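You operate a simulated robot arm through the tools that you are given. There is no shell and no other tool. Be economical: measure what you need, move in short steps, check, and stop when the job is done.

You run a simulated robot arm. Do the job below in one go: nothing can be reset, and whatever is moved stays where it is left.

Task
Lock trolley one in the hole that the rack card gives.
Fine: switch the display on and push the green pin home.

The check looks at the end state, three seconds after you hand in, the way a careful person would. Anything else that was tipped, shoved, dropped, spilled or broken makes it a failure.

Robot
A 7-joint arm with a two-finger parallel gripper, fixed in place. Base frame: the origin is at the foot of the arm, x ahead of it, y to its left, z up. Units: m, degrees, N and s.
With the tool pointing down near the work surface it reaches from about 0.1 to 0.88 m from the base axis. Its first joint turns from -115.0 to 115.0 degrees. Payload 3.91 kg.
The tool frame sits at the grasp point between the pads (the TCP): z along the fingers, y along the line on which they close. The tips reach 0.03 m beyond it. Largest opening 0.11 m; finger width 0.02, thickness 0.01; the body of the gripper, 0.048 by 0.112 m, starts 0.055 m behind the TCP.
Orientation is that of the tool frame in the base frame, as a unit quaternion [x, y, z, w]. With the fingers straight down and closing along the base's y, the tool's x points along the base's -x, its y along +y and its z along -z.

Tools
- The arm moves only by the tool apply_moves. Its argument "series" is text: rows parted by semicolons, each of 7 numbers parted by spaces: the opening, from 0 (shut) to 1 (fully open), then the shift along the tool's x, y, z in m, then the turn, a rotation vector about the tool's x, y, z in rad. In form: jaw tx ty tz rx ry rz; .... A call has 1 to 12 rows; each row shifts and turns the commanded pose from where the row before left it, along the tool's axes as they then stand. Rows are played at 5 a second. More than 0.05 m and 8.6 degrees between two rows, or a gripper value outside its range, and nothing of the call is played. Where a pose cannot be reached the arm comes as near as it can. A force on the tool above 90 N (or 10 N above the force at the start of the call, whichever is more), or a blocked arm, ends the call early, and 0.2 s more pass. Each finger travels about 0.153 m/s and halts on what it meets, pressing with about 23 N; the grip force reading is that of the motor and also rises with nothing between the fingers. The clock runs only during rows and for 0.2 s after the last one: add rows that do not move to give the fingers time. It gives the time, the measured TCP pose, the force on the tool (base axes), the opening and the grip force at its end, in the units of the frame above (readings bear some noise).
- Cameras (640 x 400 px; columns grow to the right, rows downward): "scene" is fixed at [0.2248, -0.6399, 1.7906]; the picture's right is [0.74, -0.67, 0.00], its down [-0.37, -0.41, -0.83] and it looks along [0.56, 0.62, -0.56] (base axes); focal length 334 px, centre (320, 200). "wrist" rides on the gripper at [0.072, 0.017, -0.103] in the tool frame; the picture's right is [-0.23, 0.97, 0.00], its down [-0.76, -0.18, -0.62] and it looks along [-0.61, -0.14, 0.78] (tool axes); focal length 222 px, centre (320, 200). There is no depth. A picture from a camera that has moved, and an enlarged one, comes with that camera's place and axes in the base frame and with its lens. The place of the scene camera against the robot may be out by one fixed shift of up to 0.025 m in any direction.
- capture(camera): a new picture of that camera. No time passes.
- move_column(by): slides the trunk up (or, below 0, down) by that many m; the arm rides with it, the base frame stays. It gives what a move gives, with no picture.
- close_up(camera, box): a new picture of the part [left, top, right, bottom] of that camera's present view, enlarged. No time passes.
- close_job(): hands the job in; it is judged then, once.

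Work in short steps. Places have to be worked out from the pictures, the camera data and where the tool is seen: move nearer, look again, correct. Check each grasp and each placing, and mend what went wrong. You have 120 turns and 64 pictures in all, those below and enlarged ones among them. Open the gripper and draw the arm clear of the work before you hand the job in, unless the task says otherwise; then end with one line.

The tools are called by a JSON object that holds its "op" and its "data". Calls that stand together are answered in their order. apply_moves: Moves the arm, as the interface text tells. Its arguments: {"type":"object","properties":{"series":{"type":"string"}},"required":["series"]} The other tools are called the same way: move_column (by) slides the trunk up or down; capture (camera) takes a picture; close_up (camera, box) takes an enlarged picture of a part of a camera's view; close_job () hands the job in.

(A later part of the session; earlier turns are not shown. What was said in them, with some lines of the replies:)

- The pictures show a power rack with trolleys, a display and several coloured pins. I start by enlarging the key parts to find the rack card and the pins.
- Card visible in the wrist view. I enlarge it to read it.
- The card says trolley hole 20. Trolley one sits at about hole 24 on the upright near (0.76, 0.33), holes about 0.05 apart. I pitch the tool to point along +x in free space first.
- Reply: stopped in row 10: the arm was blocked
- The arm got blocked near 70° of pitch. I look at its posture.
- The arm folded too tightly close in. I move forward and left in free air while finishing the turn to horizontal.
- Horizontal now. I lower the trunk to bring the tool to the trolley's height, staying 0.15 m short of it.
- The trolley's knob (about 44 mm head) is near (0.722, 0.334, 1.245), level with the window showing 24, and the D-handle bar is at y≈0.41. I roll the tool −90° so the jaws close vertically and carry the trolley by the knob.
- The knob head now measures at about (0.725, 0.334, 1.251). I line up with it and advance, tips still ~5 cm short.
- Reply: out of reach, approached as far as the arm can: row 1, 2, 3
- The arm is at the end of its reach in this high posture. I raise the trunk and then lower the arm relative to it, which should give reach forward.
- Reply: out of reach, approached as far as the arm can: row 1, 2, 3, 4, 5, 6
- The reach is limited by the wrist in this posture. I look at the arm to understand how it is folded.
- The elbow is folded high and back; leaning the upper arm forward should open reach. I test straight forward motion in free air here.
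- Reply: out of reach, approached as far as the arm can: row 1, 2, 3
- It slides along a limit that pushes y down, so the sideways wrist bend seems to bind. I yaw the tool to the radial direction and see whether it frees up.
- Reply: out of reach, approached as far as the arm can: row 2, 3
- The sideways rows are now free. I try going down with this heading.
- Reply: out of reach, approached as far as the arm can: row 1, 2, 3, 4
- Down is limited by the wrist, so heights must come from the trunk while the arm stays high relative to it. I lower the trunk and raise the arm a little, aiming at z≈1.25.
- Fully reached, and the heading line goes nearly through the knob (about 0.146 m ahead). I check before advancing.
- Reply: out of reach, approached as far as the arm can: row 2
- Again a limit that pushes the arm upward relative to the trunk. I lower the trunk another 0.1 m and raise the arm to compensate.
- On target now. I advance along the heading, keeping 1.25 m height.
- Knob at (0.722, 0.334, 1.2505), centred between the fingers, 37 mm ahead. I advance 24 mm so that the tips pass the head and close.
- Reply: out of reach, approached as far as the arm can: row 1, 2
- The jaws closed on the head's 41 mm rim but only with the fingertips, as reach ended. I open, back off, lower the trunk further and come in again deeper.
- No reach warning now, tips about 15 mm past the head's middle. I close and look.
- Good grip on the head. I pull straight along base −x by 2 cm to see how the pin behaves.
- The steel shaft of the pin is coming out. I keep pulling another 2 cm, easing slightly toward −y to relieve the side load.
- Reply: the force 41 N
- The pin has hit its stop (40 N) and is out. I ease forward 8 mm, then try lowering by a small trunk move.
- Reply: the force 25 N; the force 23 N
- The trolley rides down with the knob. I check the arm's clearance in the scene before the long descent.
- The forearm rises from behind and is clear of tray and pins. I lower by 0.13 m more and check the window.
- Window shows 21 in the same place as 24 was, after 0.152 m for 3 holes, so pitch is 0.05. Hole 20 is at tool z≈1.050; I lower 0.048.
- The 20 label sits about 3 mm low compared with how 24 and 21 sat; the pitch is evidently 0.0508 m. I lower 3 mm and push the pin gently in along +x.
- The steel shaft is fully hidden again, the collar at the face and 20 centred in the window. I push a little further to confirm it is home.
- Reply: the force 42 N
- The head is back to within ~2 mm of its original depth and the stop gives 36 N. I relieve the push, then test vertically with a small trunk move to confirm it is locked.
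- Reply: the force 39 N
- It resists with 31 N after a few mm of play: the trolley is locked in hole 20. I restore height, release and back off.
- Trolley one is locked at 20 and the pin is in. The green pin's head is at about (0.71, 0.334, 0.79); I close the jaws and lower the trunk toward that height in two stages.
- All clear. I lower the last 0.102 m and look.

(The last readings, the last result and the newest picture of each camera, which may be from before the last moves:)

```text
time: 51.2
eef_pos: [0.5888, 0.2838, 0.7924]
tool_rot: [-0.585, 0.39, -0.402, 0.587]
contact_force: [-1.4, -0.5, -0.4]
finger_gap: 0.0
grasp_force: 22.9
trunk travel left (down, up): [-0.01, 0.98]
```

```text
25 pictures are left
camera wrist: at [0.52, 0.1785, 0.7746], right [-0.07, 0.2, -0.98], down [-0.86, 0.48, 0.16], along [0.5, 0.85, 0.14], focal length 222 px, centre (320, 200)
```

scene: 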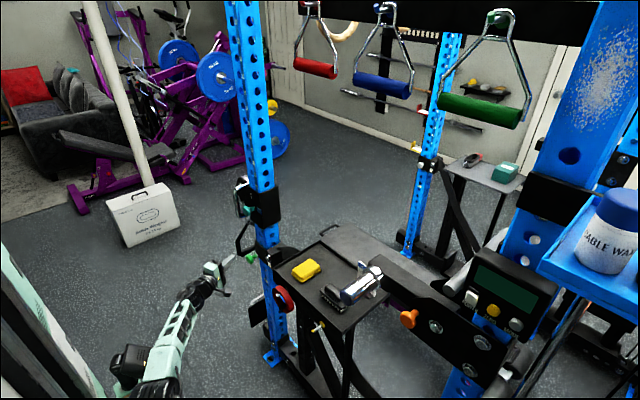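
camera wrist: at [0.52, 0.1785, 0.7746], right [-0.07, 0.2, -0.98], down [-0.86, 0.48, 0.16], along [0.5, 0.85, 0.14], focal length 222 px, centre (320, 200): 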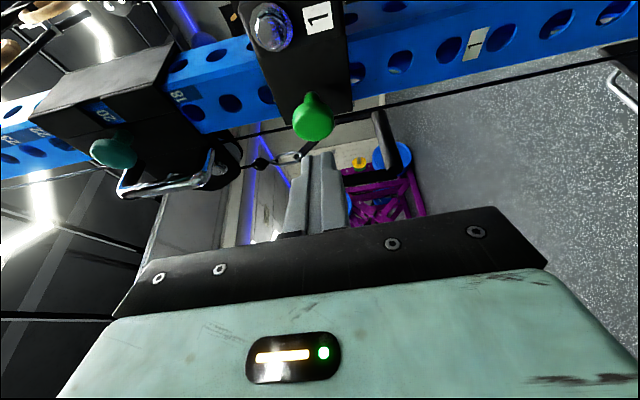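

Green pin head about (0.71, 0.334, 0.798). I approach to about 1 cm in front of it with closed fingers.

{"op": "apply_moves", "data": {"series": "0 -0.0023 -0.0014 0.02 0 0 0; 0 -0.0023 -0.0014 0.02 0 0 0; 0 -0.0023 -0.0014 0.02 0 0 0; 0 -0.0023 -0.0014 0.014 0 0 0; 0 0 0 0 0 0 0"}}

{"op": "close_up", "data": {"camera": "wrist", "box": [200, 0, 456, 160]}}

{"op": "close_up", "data": {"camera": "scene", "box": [200, 215, 320, 315]}}

```text
time: 52.4
eef_pos: [0.6541, 0.3193, 0.796]
tool_rot: [0.586, -0.39, 0.402, -0.585]
contact_force: [-0.2, -0.8, 0.7]
finger_gap: 0.0001
grasp_force: 22.9
trunk travel left (down, up): [-0.01, 0.98]
```

```text
2.50 times, centred on (328, 80) of wrist
camera zoom: at [0.585, 0.2145, 0.7793], right [-0.07, 0.2, -0.98], down [-0.86, 0.48, 0.16], along [0.5, 0.86, 0.14], focal length 555 px, centre (300, 500)
```

zoom: 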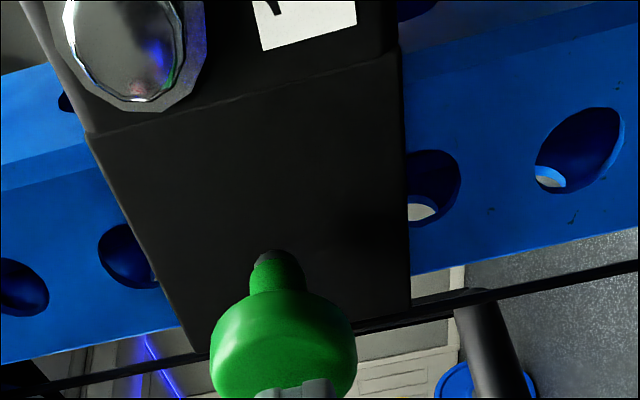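

```text
4.00 times, centred on (260, 265) of scene
camera zoom: at [0.2248, -0.6399, 1.7906], right [0.74, -0.67, 0.0], down [-0.37, -0.41, -0.83], along [0.56, 0.62, -0.56], focal length 1337 px, centre (560, -60)
```

zoom: 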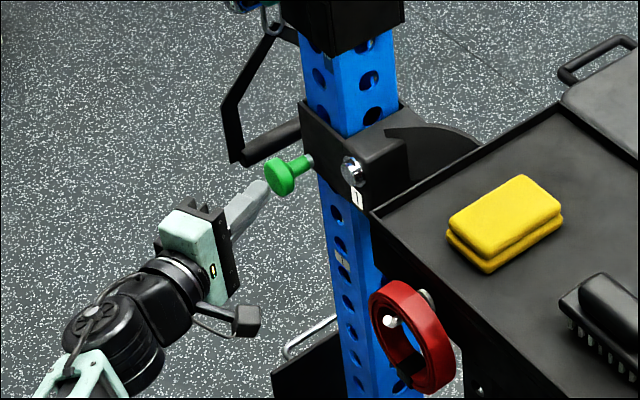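

A bit of steel shaft shows at the bracket, so the pin stands out a little. I touch and push straight along +x in small steps.

{"op": "apply_moves", "data": {"series": "0 -0.0037 -0.003 0.0015 0 0 0; 0 0.0022 0 0.0056 0 0 0; 0 0.0022 0 0.0056 0 0 0; 0 0.0022 0 0.0056 0 0 0; 0 0 0 0 0 0 0"}}

{"op": "close_up", "data": {"camera": "wrist", "box": [200, 0, 456, 160]}}

```text
time: 53.6
eef_pos: [0.6717, 0.3243, 0.8027]
tool_rot: [-0.585, 0.39, -0.403, 0.586]
contact_force: [-0.3, -0.1, -0.2]
finger_gap: 0.0001
grasp_force: 22.7
trunk travel left (down, up): [-0.01, 0.98]
```

```text
2.50 times, centred on (328, 80) of wrist
camera zoom: at [0.6025, 0.219, 0.7853], right [-0.07, 0.2, -0.98], down [-0.86, 0.48, 0.16], along [0.5, 0.85, 0.14], focal length 555 px, centre (300, 500)
```

zoom: 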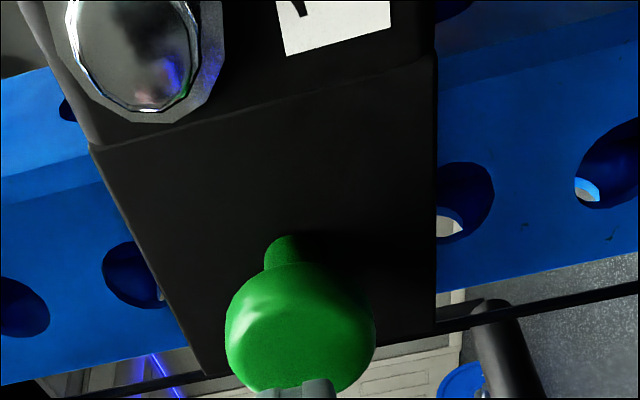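

The pin has gone in some, with little resistance. I keep pushing until it firmly stops.

{"op": "apply_moves", "data": {"series": "0 0.0018 0 0.0046 0 0 0; 0 0.0018 0 0.0046 0 0 0; 0 0 0 0 0 0 0"}}

{"op": "close_up", "data": {"camera": "wrist", "box": [200, 0, 456, 160]}}

```text
time: 54.4
eef_pos: [0.6798, 0.3255, 0.8018]
tool_rot: [-0.585, 0.39, -0.401, 0.587]
contact_force: [-13.8, -4.4, -1.0]
finger_gap: 0.0
grasp_force: 23.4
trunk travel left (down, up): [-0.01, 0.98]
```

```text
2.50 times, centred on (328, 80) of wrist
camera zoom: at [0.6116, 0.2196, 0.7846], right [-0.07, 0.2, -0.98], down [-0.86, 0.48, 0.16], along [0.5, 0.86, 0.14], focal length 555 px, centre (300, 500)
```

zoom: 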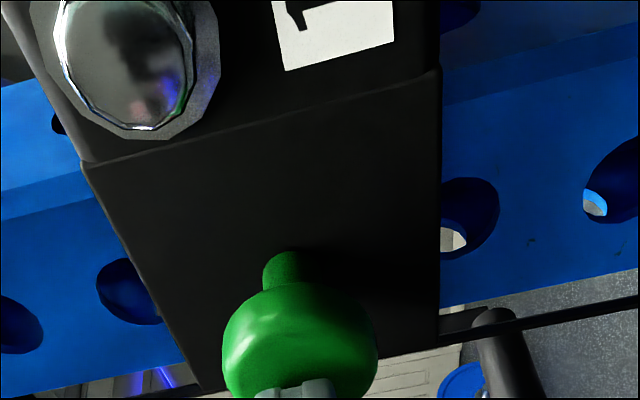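

Contact with 14 N. I push another 8 mm.

{"op": "apply_moves", "data": {"series": "0 0.0015 0 0.0037 0 0 0; 0 0.0015 0 0.0037 0 0 0; 0 0 0 0 0 0 0"}}

{"op": "close_up", "data": {"camera": "wrist", "box": [200, 0, 456, 160]}}

```text
time: 55.0
eef_pos: [0.6825, 0.3299, 0.8027]
tool_rot: [-0.587, 0.387, -0.397, 0.59]
contact_force: [-52.3, -19.3, -1.3]
finger_gap: 0.0
grasp_force: 23.2
trunk travel left (down, up): [-0.01, 0.98]
stopped in row 2: the force on the tool passed its limit (the readings are from after the stop); the commanded pose is now the measured one
```

```text
2.50 times, centred on (328, 80) of wrist
camera zoom: at [0.6141, 0.2243, 0.7853], right [-0.07, 0.21, -0.98], down [-0.87, 0.46, 0.16], along [0.49, 0.86, 0.14], focal length 555 px, centre (300, 500)
```

zoom: 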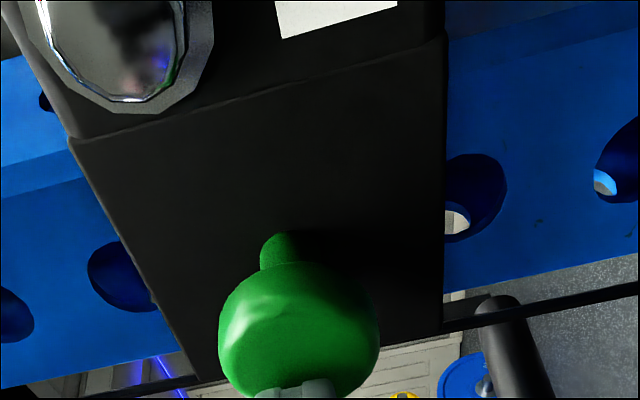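

It stopped hard and no steel shaft is visible any more, collar on the bracket: home. I back off straight and check from both cameras.

{"op": "apply_moves", "data": {"series": "0 -0.002 0 -0.005 0 0 0; 0 -0.006 0 -0.016 0 0 0; 0 0 0 -0.04 0 0 0; 0 0 0 -0.04 0 0 0; 0 0 0 0 0 0 0"}}

{"op": "close_up", "data": {"camera": "scene", "box": [200, 180, 320, 300]}}

```text
time: 56.1
eef_pos: [0.5873, 0.2954, 0.798]
tool_rot: [-0.587, 0.39, -0.399, 0.587]
contact_force: [0.4, -0.6, -0.2]
finger_gap: 0.0003
grasp_force: 23.2
trunk travel left (down, up): [-0.01, 0.98]
```

```text
3.33 times, centred on (260, 240) of scene
camera zoom: at [0.2248, -0.6399, 1.7906], right [0.74, -0.67, 0.0], down [-0.37, -0.41, -0.83], along [0.56, 0.62, -0.56], focal length 1114 px, centre (520, 67)
```

zoom: 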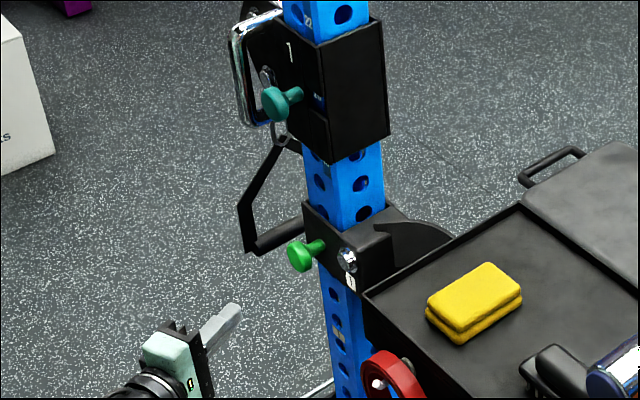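

Both pins look fully seated now. Next is the display's POWER button near (0.709, −0.519, 1.30). I retract, raise the trunk, and swing clockwise around the base.

{"op": "apply_moves", "data": {"series": "0 0 0 -0.04 0 0 0; 0 0 0 -0.04 0 0 0; 0 0 0 -0.02 0 0 0; 0 0 0 0 0 0 0"}}

{"op": "move_column", "data": {"by": 0.53}}

{"op": "apply_moves", "data": {"series": "0 0.038 0 0 0 0.069 0; 0 0.038 0 0 0 0.069 0; 0 0.038 0 0 0 0.069 0; 0 0.038 0 0 0 0.069 0; 0 0.038 0 0 0 0.069 0; 0 0.038 0 0 0 0.069 0; 0 0.038 0 0 0 0.069 0; 0 0.038 0 0 0 0.069 0; 0 0 0 0 0 0 0"}}

```text
time: 57.1
eef_pos: [0.5115, 0.2606, 0.7835]
tool_rot: [0.594, -0.399, 0.392, -0.578]
contact_force: [-0.5, -0.5, -0.9]
finger_gap: 0.0
grasp_force: 23.0
trunk travel left (down, up): [-0.01, 0.98]
```

```text
refused: 0.53 is not a number from -0.4 to 0.4
```

```text
time: 59.1
eef_pos: [0.5696, 0.0502, 0.7376]
tool_rot: [0.456, -0.535, 0.543, -0.459]
contact_force: [0.1, -0.2, -0.1]
finger_gap: 0.0001
grasp_force: 23.1
out of reach, approached as far as the arm can: row 3, 4, 5, 6, 7, 8
trunk travel left (down, up): [-0.01, 0.98]
```

The trunk call was refused (limit 0.4) so the swing happened low; readings show no contact. I look before going on.

{"op": "capture", "data": {"camera": "scene"}}

```text
18 pictures are left
```

scene: 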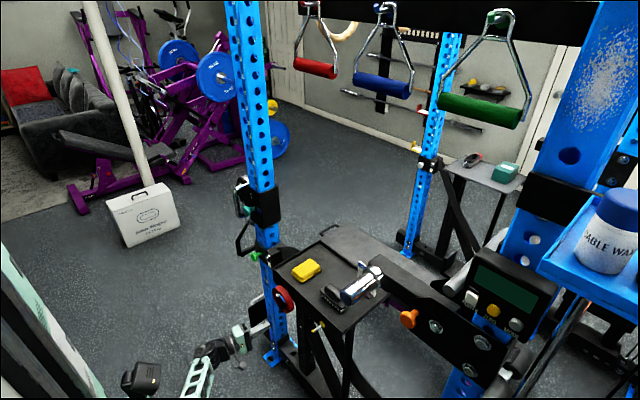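

Nothing was touched. I retract first, then raise the trunk in two moves.

{"op": "apply_moves", "data": {"series": "0 0 0 -0.03 0 0 0; 0 0 0 -0.03 0 0 0; 0 0 0 -0.02 0 0 0; 0 0 0 0 0 0 0"}}

{"op": "move_column", "data": {"by": 0.39}}

{"op": "move_column", "data": {"by": 0.14}}

```text
time: 60.1
eef_pos: [0.524, 0.0759, 0.7209]
tool_rot: [0.456, -0.534, 0.544, -0.459]
contact_force: [-0.2, 0.7, -0.3]
finger_gap: 0.0
grasp_force: 23.2
out of reach, approached as far as the arm can: row 1, 2, 3
trunk travel left (down, up): [-0.01, 0.98]
```

```text
time: 63.9
eef_pos: [0.5259, 0.0775, 1.1106]
tool_rot: [0.456, -0.535, 0.544, -0.459]
contact_force: [-0.2, 0.1, -0.5]
finger_gap: 0.0
grasp_force: 23.3
trunk travel left (down, up): [-0.4, 0.59]
```

```text
time: 65.6
eef_pos: [0.5253, 0.0763, 1.2507]
tool_rot: [0.455, -0.535, 0.544, -0.459]
contact_force: [-0.1, -1.3, 0.0]
finger_gap: 0.0
grasp_force: 23.1
trunk travel left (down, up): [-0.54, 0.45]
```

Raised to z≈1.25. I continue the swing to the right, sideways first, then with yaw.

{"op": "apply_moves", "data": {"series": "0 0.04 -0.01 0 0 0 0; 0 0.04 -0.01 0 0 0 0; 0 0.04 -0.01 0 0 0 0; 0 0.04 -0.01 0 0 0 0; 0 0.04 -0.01 0 0 0.05 0; 0 0.04 0 0 0 0.05 0; 0 0.04 0 0 0 0.05 0; 0 0.04 0 0 0 0.05 0; 0 0.04 0 0 0 0.05 0; 0 0 0 0 0 0 0"}}

```text
time: 67.8
eef_pos: [0.4491, 0.0194, 1.1937]
tool_rot: [0.385, -0.588, 0.596, -0.388]
contact_force: [-0.5, 0.1, -0.1]
finger_gap: 0.0001
grasp_force: 23.4
out of reach, approached as far as the arm can: row 1, 2, 3, 4, 5, 6, 7, 8, 9
trunk travel left (down, up): [-0.54, 0.45]
```

The arm is stuck against a joint limit in this rolled wrist posture. I undo the 90° roll here in free space and retry.

{"op": "apply_moves", "data": {"series": "0 0 0 0 0 0 0.1428; 0 0 0 0 0 0 0.1428; 0 0 0 0 0 0 0.1428; 0 0 0 0 0 0 0.1428; 0 0 0 0 0 0 0.1428; 0 0 0 0 0 0 0.1428; 0 0 0 0 0 0 0.1428; 0 0 0 0 0 0 0.1428; 0 0 0 0 0 0 0.1428; 0 0 0 0 0 0 0.1428; 0 0 0 0 0 0 0.1428; 0 0 0 0 0 0 0"}}

{"op": "apply_moves", "data": {"series": "0 -0.01 -0.03 0 0 0 0; 0 -0.01 -0.03 0 0 0 0; 0 -0.01 -0.03 0 0 0 0; 0 -0.01 -0.03 0 0 0 0; 0 0 0 0 0 0 0"}}

```text
time: 70.4
eef_pos: [0.4512, 0.0215, 1.1975]
tool_rot: [0.144, 0.687, -0.146, 0.697]
contact_force: [-0.5, 0.5, 0.6]
finger_gap: 0.0001
grasp_force: 22.9
trunk travel left (down, up): [-0.54, 0.45]
```

```text
time: 71.6
eef_pos: [0.4513, 0.0223, 1.1968]
tool_rot: [0.144, 0.688, -0.147, 0.697]
contact_force: [0.1, -0.2, -0.5]
finger_gap: 0.0
grasp_force: 22.7
out of reach, approached as far as the arm can: row 1, 2, 3, 4
trunk travel left (down, up): [-0.54, 0.45]
```

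Still pinned. I turn the heading back toward the arm's own radial direction to free the joints, then look at the posture.

{"op": "apply_moves", "data": {"series": "0 0 0 0.01 -0.09 0 0; 0 0 0 0.01 -0.09 0 0; 0 0 0 0.01 -0.09 0 0; 0 0 0 0.01 -0.09 0 0; 0 0 0 0.01 -0.09 0 0; 0 0 0 0 0 0 0"}}

{"op": "capture", "data": {"camera": "scene"}}

```text
time: 73.0
eef_pos: [0.5262, 0.0714, 1.1561]
tool_rot: [-0.016, 0.703, 0.011, 0.71]
contact_force: [-0.5, -0.6, 0.6]
finger_gap: 0.0
grasp_force: 22.9
out of reach, approached as far as the arm can: row 1, 2, 3, 4, 5
trunk travel left (down, up): [-0.54, 0.45]
```

```text
17 pictures are left
```

scene: 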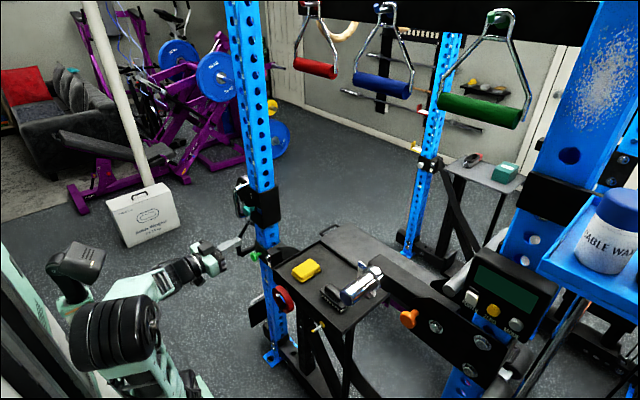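

I extend forward and up (where the arm earlier moved freely), then swing right keeping heading and bearing matched.

{"op": "apply_moves", "data": {"series": "0 -0.03 0 0.015 0 0 0; 0 -0.03 0 0.015 0 0 0; 0 -0.03 0 0.015 0 0 0; 0 -0.03 0 0.015 0 0 0; 0 0 -0.03 0 0 0 0; 0 0 -0.03 0 0 0 0; 0 0 -0.03 0 0 0 0; 0 0 0 0 0 0 0"}}

```text
time: 74.8
eef_pos: [0.5982, 0.0564, 1.2307]
tool_rot: [-0.016, 0.702, 0.01, 0.712]
contact_force: [0.2, -0.5, 0.2]
finger_gap: 0.0001
grasp_force: 23.4
out of reach, approached as far as the arm can: row 1, 2, 3, 5, 6, 7
trunk travel left (down, up): [-0.54, 0.45]
```

Still limited toward −y. I return to the starting kind of posture (fingers down), swing there, and re-pitch at the new bearing.

{"op": "apply_moves", "data": {"series": "0 0 0 -0.02 0 0.1428 0; 0 0 0 -0.02 0 0.1428 0; 0 0 0 0 0 0.1428 0; 0 0 0 0 0 0.1428 0; 0 0 0 0 0 0.1428 0; 0 0 0 0 0 0.1428 0; 0 0 0 0 0 0.1428 0; 0 0 0 0 0 0.1428 0; 0 0 0 0 0 0.1428 0; 0 0 0 0 0 0.1428 0; 0 0 0 0 0 0.1428 0; 0 0 0 0 0 0 0"}}

```text
time: 77.4
eef_pos: [0.5819, 0.0912, 1.1864]
tool_rot: [-0.02, 1.0, -0.004, 0.005]
contact_force: [0.1, -0.1, -0.7]
finger_gap: 0.0002
grasp_force: 22.9
out of reach, approached as far as the arm can: row 1, 2
trunk travel left (down, up): [-0.54, 0.45]
```

Fingers down now. I move right and slightly up.

{"op": "apply_moves", "data": {"series": "0 0 -0.045 -0.01 0 0 0; 0 0 -0.045 -0.01 0 0 0; 0 0 -0.045 -0.01 0 0 0; 0 0 -0.045 -0.01 0 0 0; 0 0 -0.045 -0.01 0 0 0; 0 0 -0.045 -0.01 0 0 0; 0 0 -0.045 0 0 0 0; 0 0 -0.045 0 0 0 0; 0 0 0 0 0 0 0"}}

```text
time: 79.4
eef_pos: [0.5945, -0.2689, 1.2505]
tool_rot: [-0.019, 1.0, -0.004, 0.006]
contact_force: [0.0, 1.3, -0.2]
finger_gap: 0.0
grasp_force: 22.9
trunk travel left (down, up): [-0.54, 0.45]
```

Moves freely. I yaw toward the display and shift further right, then pitch half-way and look at the panel.

{"op": "apply_moves", "data": {"series": "0 0.01 -0.03 0 0 0 0.105; 0 0.01 -0.03 0 0 0 0.105; 0 0.01 -0.03 0 0 0 0.105; 0 0.01 -0.03 0 0 0 0.105; 0 0.01 -0.02 0 0 0 0.105; 0 0 0 0 0 -0.13 0; 0 0 0 0 0 -0.13 0; 0 0 0 0 0 -0.13 0; 0 0 0 0 0 -0.13 0; 0 0 0 0 0 -0.13 0; 0 0 0 0 0 0 0"}}

{"op": "capture", "data": {"camera": "wrist"}}

```text
time: 81.8
eef_pos: [0.5261, -0.397, 1.2493]
tool_rot: [0.228, 0.917, -0.079, 0.317]
contact_force: [-0.3, 0.0, -0.2]
finger_gap: 0.0
grasp_force: 23.0
trunk travel left (down, up): [-0.54, 0.45]
```

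```text
16 pictures are left
camera wrist: at [0.4271, -0.3239, 1.2861], right [0.61, 0.78, 0.14], down [0.11, -0.26, 0.96], along [0.78, -0.58, -0.24], focal length 222 px, centre (320, 200)
```

wrist: 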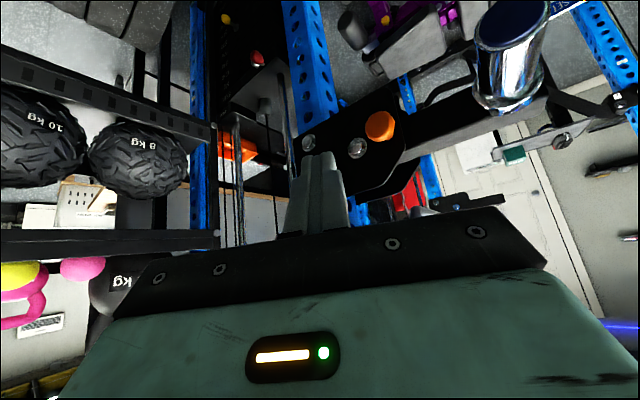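

The panel is hidden behind the hand because it lies above. I raise the trunk by 0.2 m to see it from above.

{"op": "move_column", "data": {"by": 0.2}}

{"op": "capture", "data": {"camera": "wrist"}}

{"op": "close_up", "data": {"camera": "scene", "box": [400, 180, 580, 340]}}

```text
time: 83.9
eef_pos: [0.5252, -0.3953, 1.4483]
tool_rot: [0.227, 0.917, -0.079, 0.317]
contact_force: [-0.2, 0.5, -0.1]
finger_gap: 0.0002
grasp_force: 22.8
trunk travel left (down, up): [-0.74, 0.25]
```

```text
15 pictures are left
camera wrist: at [0.4271, -0.3239, 1.4862], right [0.61, 0.78, 0.14], down [0.11, -0.26, 0.96], along [0.78, -0.58, -0.24], focal length 222 px, centre (320, 200)
```

wrist: 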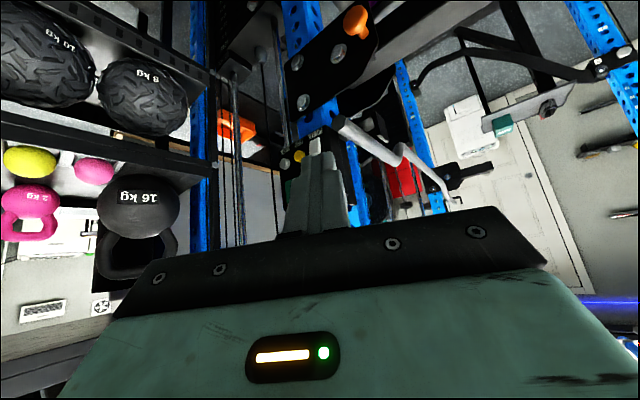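

```text
2.50 times, centred on (490, 260) of scene
camera zoom: at [0.2248, -0.6399, 1.7906], right [0.74, -0.67, 0.0], down [-0.37, -0.41, -0.83], along [0.56, 0.62, -0.56], focal length 836 px, centre (-105, 50)
```

zoom: 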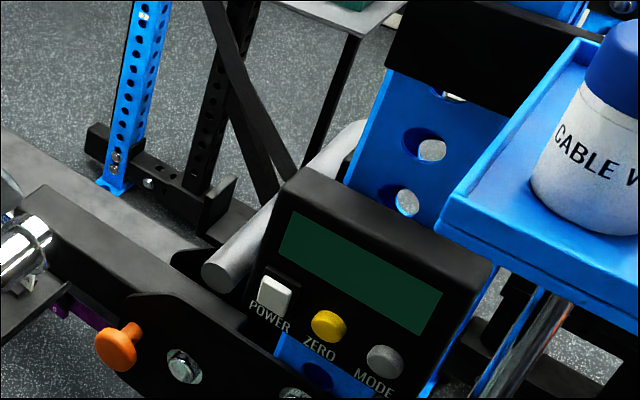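

Triangulated: POWER button at about (0.70, −0.521, 1.309), panel vertical facing −x, grey bar end 4.5 cm to its left. I pitch up 30° more and lower the trunk to the button's height.

{"op": "apply_moves", "data": {"series": "0 0 0 0 0 -0.13 0; 0 0 0 0 0 -0.13 0; 0 0 0 0 0 -0.13 0; 0 0 0 0 0 -0.13 0; 0 0 0 0 0 0 0"}}

{"op": "move_column", "data": {"by": -0.13}}

```text
time: 85.1
eef_pos: [0.547, -0.4144, 1.4397]
tool_rot: [0.205, 0.822, -0.129, 0.516]
contact_force: [0.5, 0.2, 0.2]
finger_gap: 0.0
grasp_force: 23.0
out of reach, approached as far as the arm can: row 3, 4
trunk travel left (down, up): [-0.74, 0.25]
```

```text
time: 86.7
eef_pos: [0.5466, -0.4131, 1.3106]
tool_rot: [0.204, 0.822, -0.128, 0.516]
contact_force: [0.1, 0.1, 0.6]
finger_gap: 0.0001
grasp_force: 22.5
trunk travel left (down, up): [-0.61, 0.38]
```

I give the arm more margin (trunk −0.06, arm +0.06), then approach to about 3 cm in front of the button.

{"op": "move_column", "data": {"by": -0.06}}

{"op": "apply_moves", "data": {"series": "0 -0.027 0 -0.013 0 0 0; 0 -0.027 0 -0.013 0 0 0; 0 -0.0163 -0.01 0.0275 0 0 0; 0 -0.0163 -0.01 0.0275 0 0 0; 0 -0.0163 -0.01 0.0275 0 0 0; 0 0 0 0 0 0 0"}}

{"op": "close_up", "data": {"camera": "scene", "box": [400, 180, 580, 340]}}

```text
time: 87.7
eef_pos: [0.5462, -0.4142, 1.2493]
tool_rot: [0.204, 0.822, -0.128, 0.515]
contact_force: [0.4, -0.1, 0.0]
finger_gap: 0.0001
grasp_force: 22.7
trunk travel left (down, up): [-0.55, 0.44]
```

```text
time: 89.1
eef_pos: [0.6175, -0.4831, 1.3205]
tool_rot: [0.204, 0.823, -0.127, 0.515]
contact_force: [-0.3, 0.0, 0.5]
finger_gap: 0.0002
grasp_force: 23.2
trunk travel left (down, up): [-0.55, 0.44]
```

```text
2.50 times, centred on (490, 260) of scene
camera zoom: at [0.2248, -0.6399, 1.7906], right [0.74, -0.67, 0.0], down [-0.37, -0.41, -0.83], along [0.56, 0.62, -0.56], focal length 836 px, centre (-105, 50)
```

zoom: 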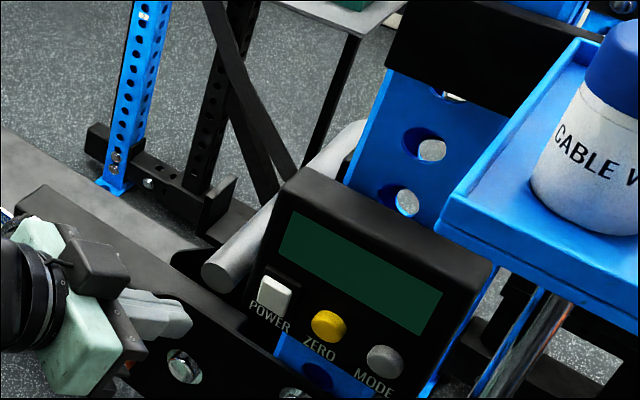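

The projected tip matches the picture well. I move to about 2 cm in front of the button and then look.

{"op": "apply_moves", "data": {"series": "0 -0.0108 -0.0025 0.0205 0 0 0; 0 -0.0108 -0.0025 0.0205 0 0 0; 0 0 0 0 0 0 0"}}

{"op": "close_up", "data": {"camera": "scene", "box": [430, 240, 550, 340]}}

```text
time: 89.9
eef_pos: [0.6562, -0.5099, 1.3221]
tool_rot: [0.204, 0.822, -0.128, 0.516]
contact_force: [-0.5, -0.2, 0.4]
finger_gap: 0.0003
grasp_force: 23.0
trunk travel left (down, up): [-0.55, 0.44]
```

```text
4.00 times, centred on (490, 290) of scene
camera zoom: at [0.2248, -0.6399, 1.7906], right [0.74, -0.67, 0.0], down [-0.37, -0.41, -0.83], along [0.56, 0.62, -0.56], focal length 1337 px, centre (-360, -160)
```

zoom: 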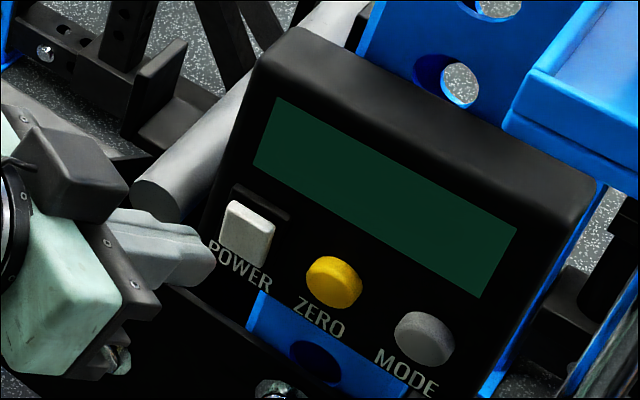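

Continuing straight along +x from here should land on the POWER button. I push in small steps watching the force.

{"op": "apply_moves", "data": {"series": "0 -0.0038 0.0047 0.008 0 0 0; 0 -0.0038 0.0047 0.008 0 0 0; 0 -0.0019 0.0023 0.004 0 0 0; 0 0 0 0 0 0 0"}}

{"op": "close_up", "data": {"camera": "scene", "box": [430, 240, 550, 340]}}

```text
time: 90.9
eef_pos: [0.68, -0.5104, 1.3197]
tool_rot: [0.205, 0.822, -0.129, 0.515]
contact_force: [1.1, 0.0, 1.0]
finger_gap: 0.0
grasp_force: 23.0
trunk travel left (down, up): [-0.55, 0.44]
```

```text
4.00 times, centred on (490, 290) of scene
camera zoom: at [0.2248, -0.6399, 1.7906], right [0.74, -0.67, 0.0], down [-0.37, -0.41, -0.83], along [0.56, 0.62, -0.56], focal length 1337 px, centre (-360, -160)
```

zoom: 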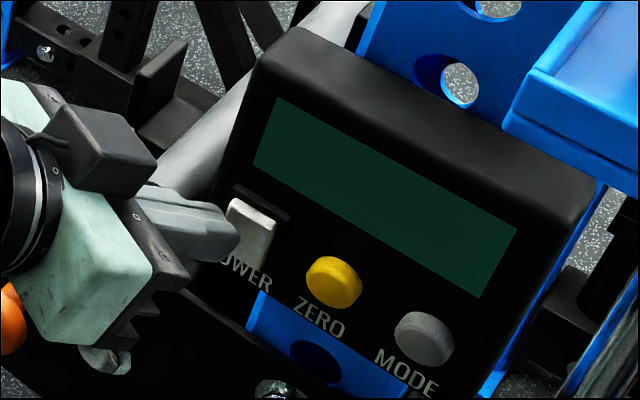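

Nearly there, slightly to the left of the button's centre. I shift 4 mm right and continue pushing.

{"op": "apply_moves", "data": {"series": "0 -0.0008 -0.0035 0.0017 0 0 0; 0 -0.0019 0.0023 0.004 0 0 0; 0 -0.0019 0.0023 0.004 0 0 0; 0 -0.0019 0.0023 0.004 0 0 0; 0 0 0 0 0 0 0"}}

{"op": "close_up", "data": {"camera": "scene", "box": [430, 240, 550, 340]}}

```text
time: 91.9
eef_pos: [0.6807, -0.5145, 1.3201]
tool_rot: [0.206, 0.826, -0.128, 0.509]
contact_force: [-54.3, 33.2, -6.2]
finger_gap: 0.0001
grasp_force: 23.0
trunk travel left (down, up): [-0.55, 0.44]
stopped in row 4: the force on the tool passed its limit (the readings are from after the stop); the commanded pose is now the measured one
```

```text
4.00 times, centred on (490, 290) of scene
camera zoom: at [0.2248, -0.6399, 1.7906], right [0.74, -0.67, 0.0], down [-0.37, -0.41, -0.83], along [0.56, 0.62, -0.56], focal length 1337 px, centre (-360, -160)
```

zoom: 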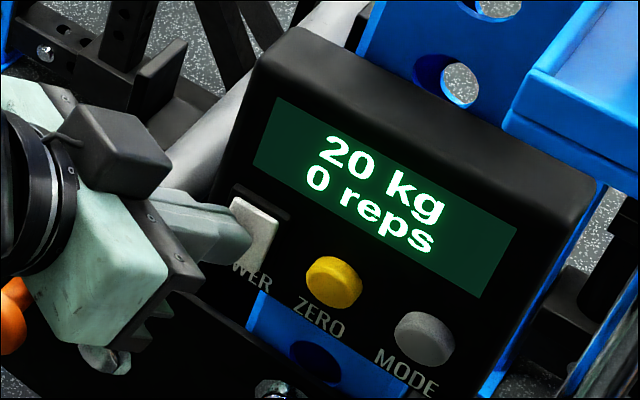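

The display is on ("20 kg, 0 reps"). I back straight out along −x, then further away.

{"op": "apply_moves", "data": {"series": "0 0.0038 -0.0047 -0.008 0 0 0; 0 0.0076 -0.0094 -0.016 0 0 0; 0 0.0076 -0.0094 -0.016 0 0 0; 0 0.005 0.01 -0.03 0 0 0; 0 0.005 0.01 -0.03 0 0 0; 0.5 0 0.01 -0.03 0 0 0; 0.5 0 0 0 0 0 0; 0.5 0 0 0 0 0 0"}}

{"op": "capture", "data": {"camera": "scene"}}

{"op": "close_up", "data": {"camera": "scene", "box": [200, 165, 320, 285]}}

```text
time: 93.7
eef_pos: [0.5749, -0.45, 1.3508]
tool_rot: [0.205, 0.826, -0.127, 0.509]
contact_force: [-0.3, -0.5, 0.2]
finger_gap: 0.0549
grasp_force: 0.0
trunk travel left (down, up): [-0.55, 0.44]
```

```text
9 pictures are left
```

scene: 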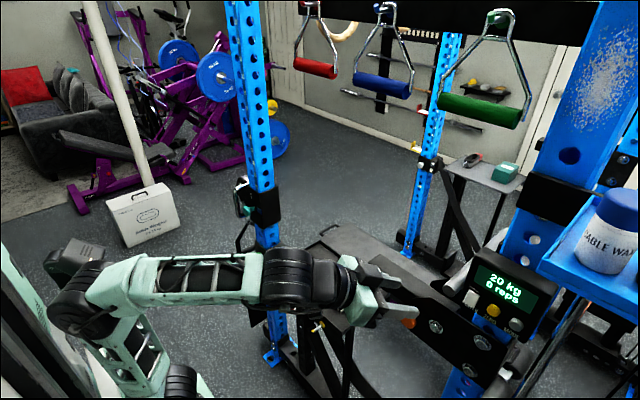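

```text
3.33 times, centred on (260, 225) of scene
camera zoom: at [0.2248, -0.6399, 1.7906], right [0.74, -0.67, 0.0], down [-0.37, -0.41, -0.83], along [0.56, 0.62, -0.56], focal length 1114 px, centre (520, 117)
```

zoom: 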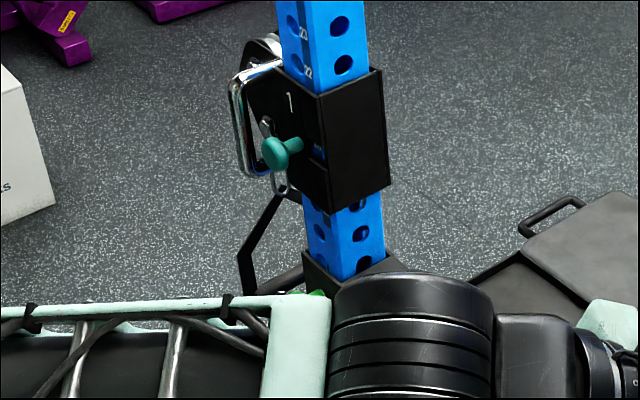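

Display stays on. I draw the arm further back and take a last check of tray and pins.

{"op": "apply_moves", "data": {"series": "0.5 0 0 -0.04 0 0 0; 0.5 0 0 -0.04 0 0 0; 0.5 0 0 -0.04 0 0 0; 0.5 0 0 0 0 0 0"}}

{"op": "move_column", "data": {"by": 0.3}}

{"op": "capture", "data": {"camera": "scene"}}

{"op": "close_up", "data": {"camera": "scene", "box": [220, 200, 320, 300]}}

```text
time: 94.7
eef_pos: [0.4909, -0.4091, 1.3959]
tool_rot: [0.205, 0.826, -0.127, 0.51]
contact_force: [-0.3, 0.2, -0.8]
finger_gap: 0.0549
grasp_force: 0.2
out of reach, approached as far as the arm can: row 3
trunk travel left (down, up): [-0.55, 0.44]
```

```text
time: 97.7
eef_pos: [0.4913, -0.4094, 1.6952]
tool_rot: [0.206, 0.826, -0.127, 0.51]
contact_force: [-0.8, 0.1, -0.9]
finger_gap: 0.0549
grasp_force: 0.1
trunk travel left (down, up): [-0.85, 0.14]
```

```text
7 pictures are left
```

scene: 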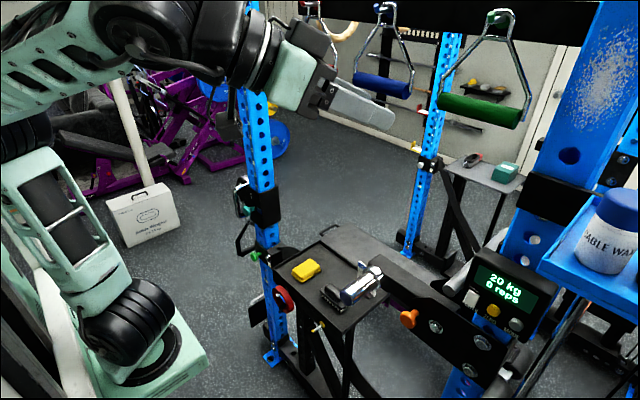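

```text
4.00 times, centred on (270, 250) of scene
camera zoom: at [0.2248, -0.6399, 1.7906], right [0.74, -0.67, 0.0], down [-0.37, -0.41, -0.83], along [0.56, 0.62, -0.56], focal length 1337 px, centre (520, 0)
```

zoom: 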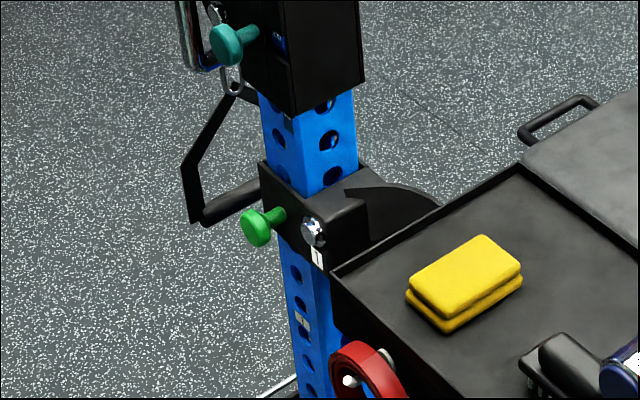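

Trolley one sits at 20 with its pin seated, the green pin is home, the display is lit, and nothing else has been disturbed. The gripper is open and the arm is clear, so I hand in.

{"op": "close_job", "data": {}}

```text
The job is handed in.
```

Trolley one is locked in hole 20, the hole the rack card gives; the display is on, the green pin is pushed home, and I saw nothing else disturbed when I handed in.
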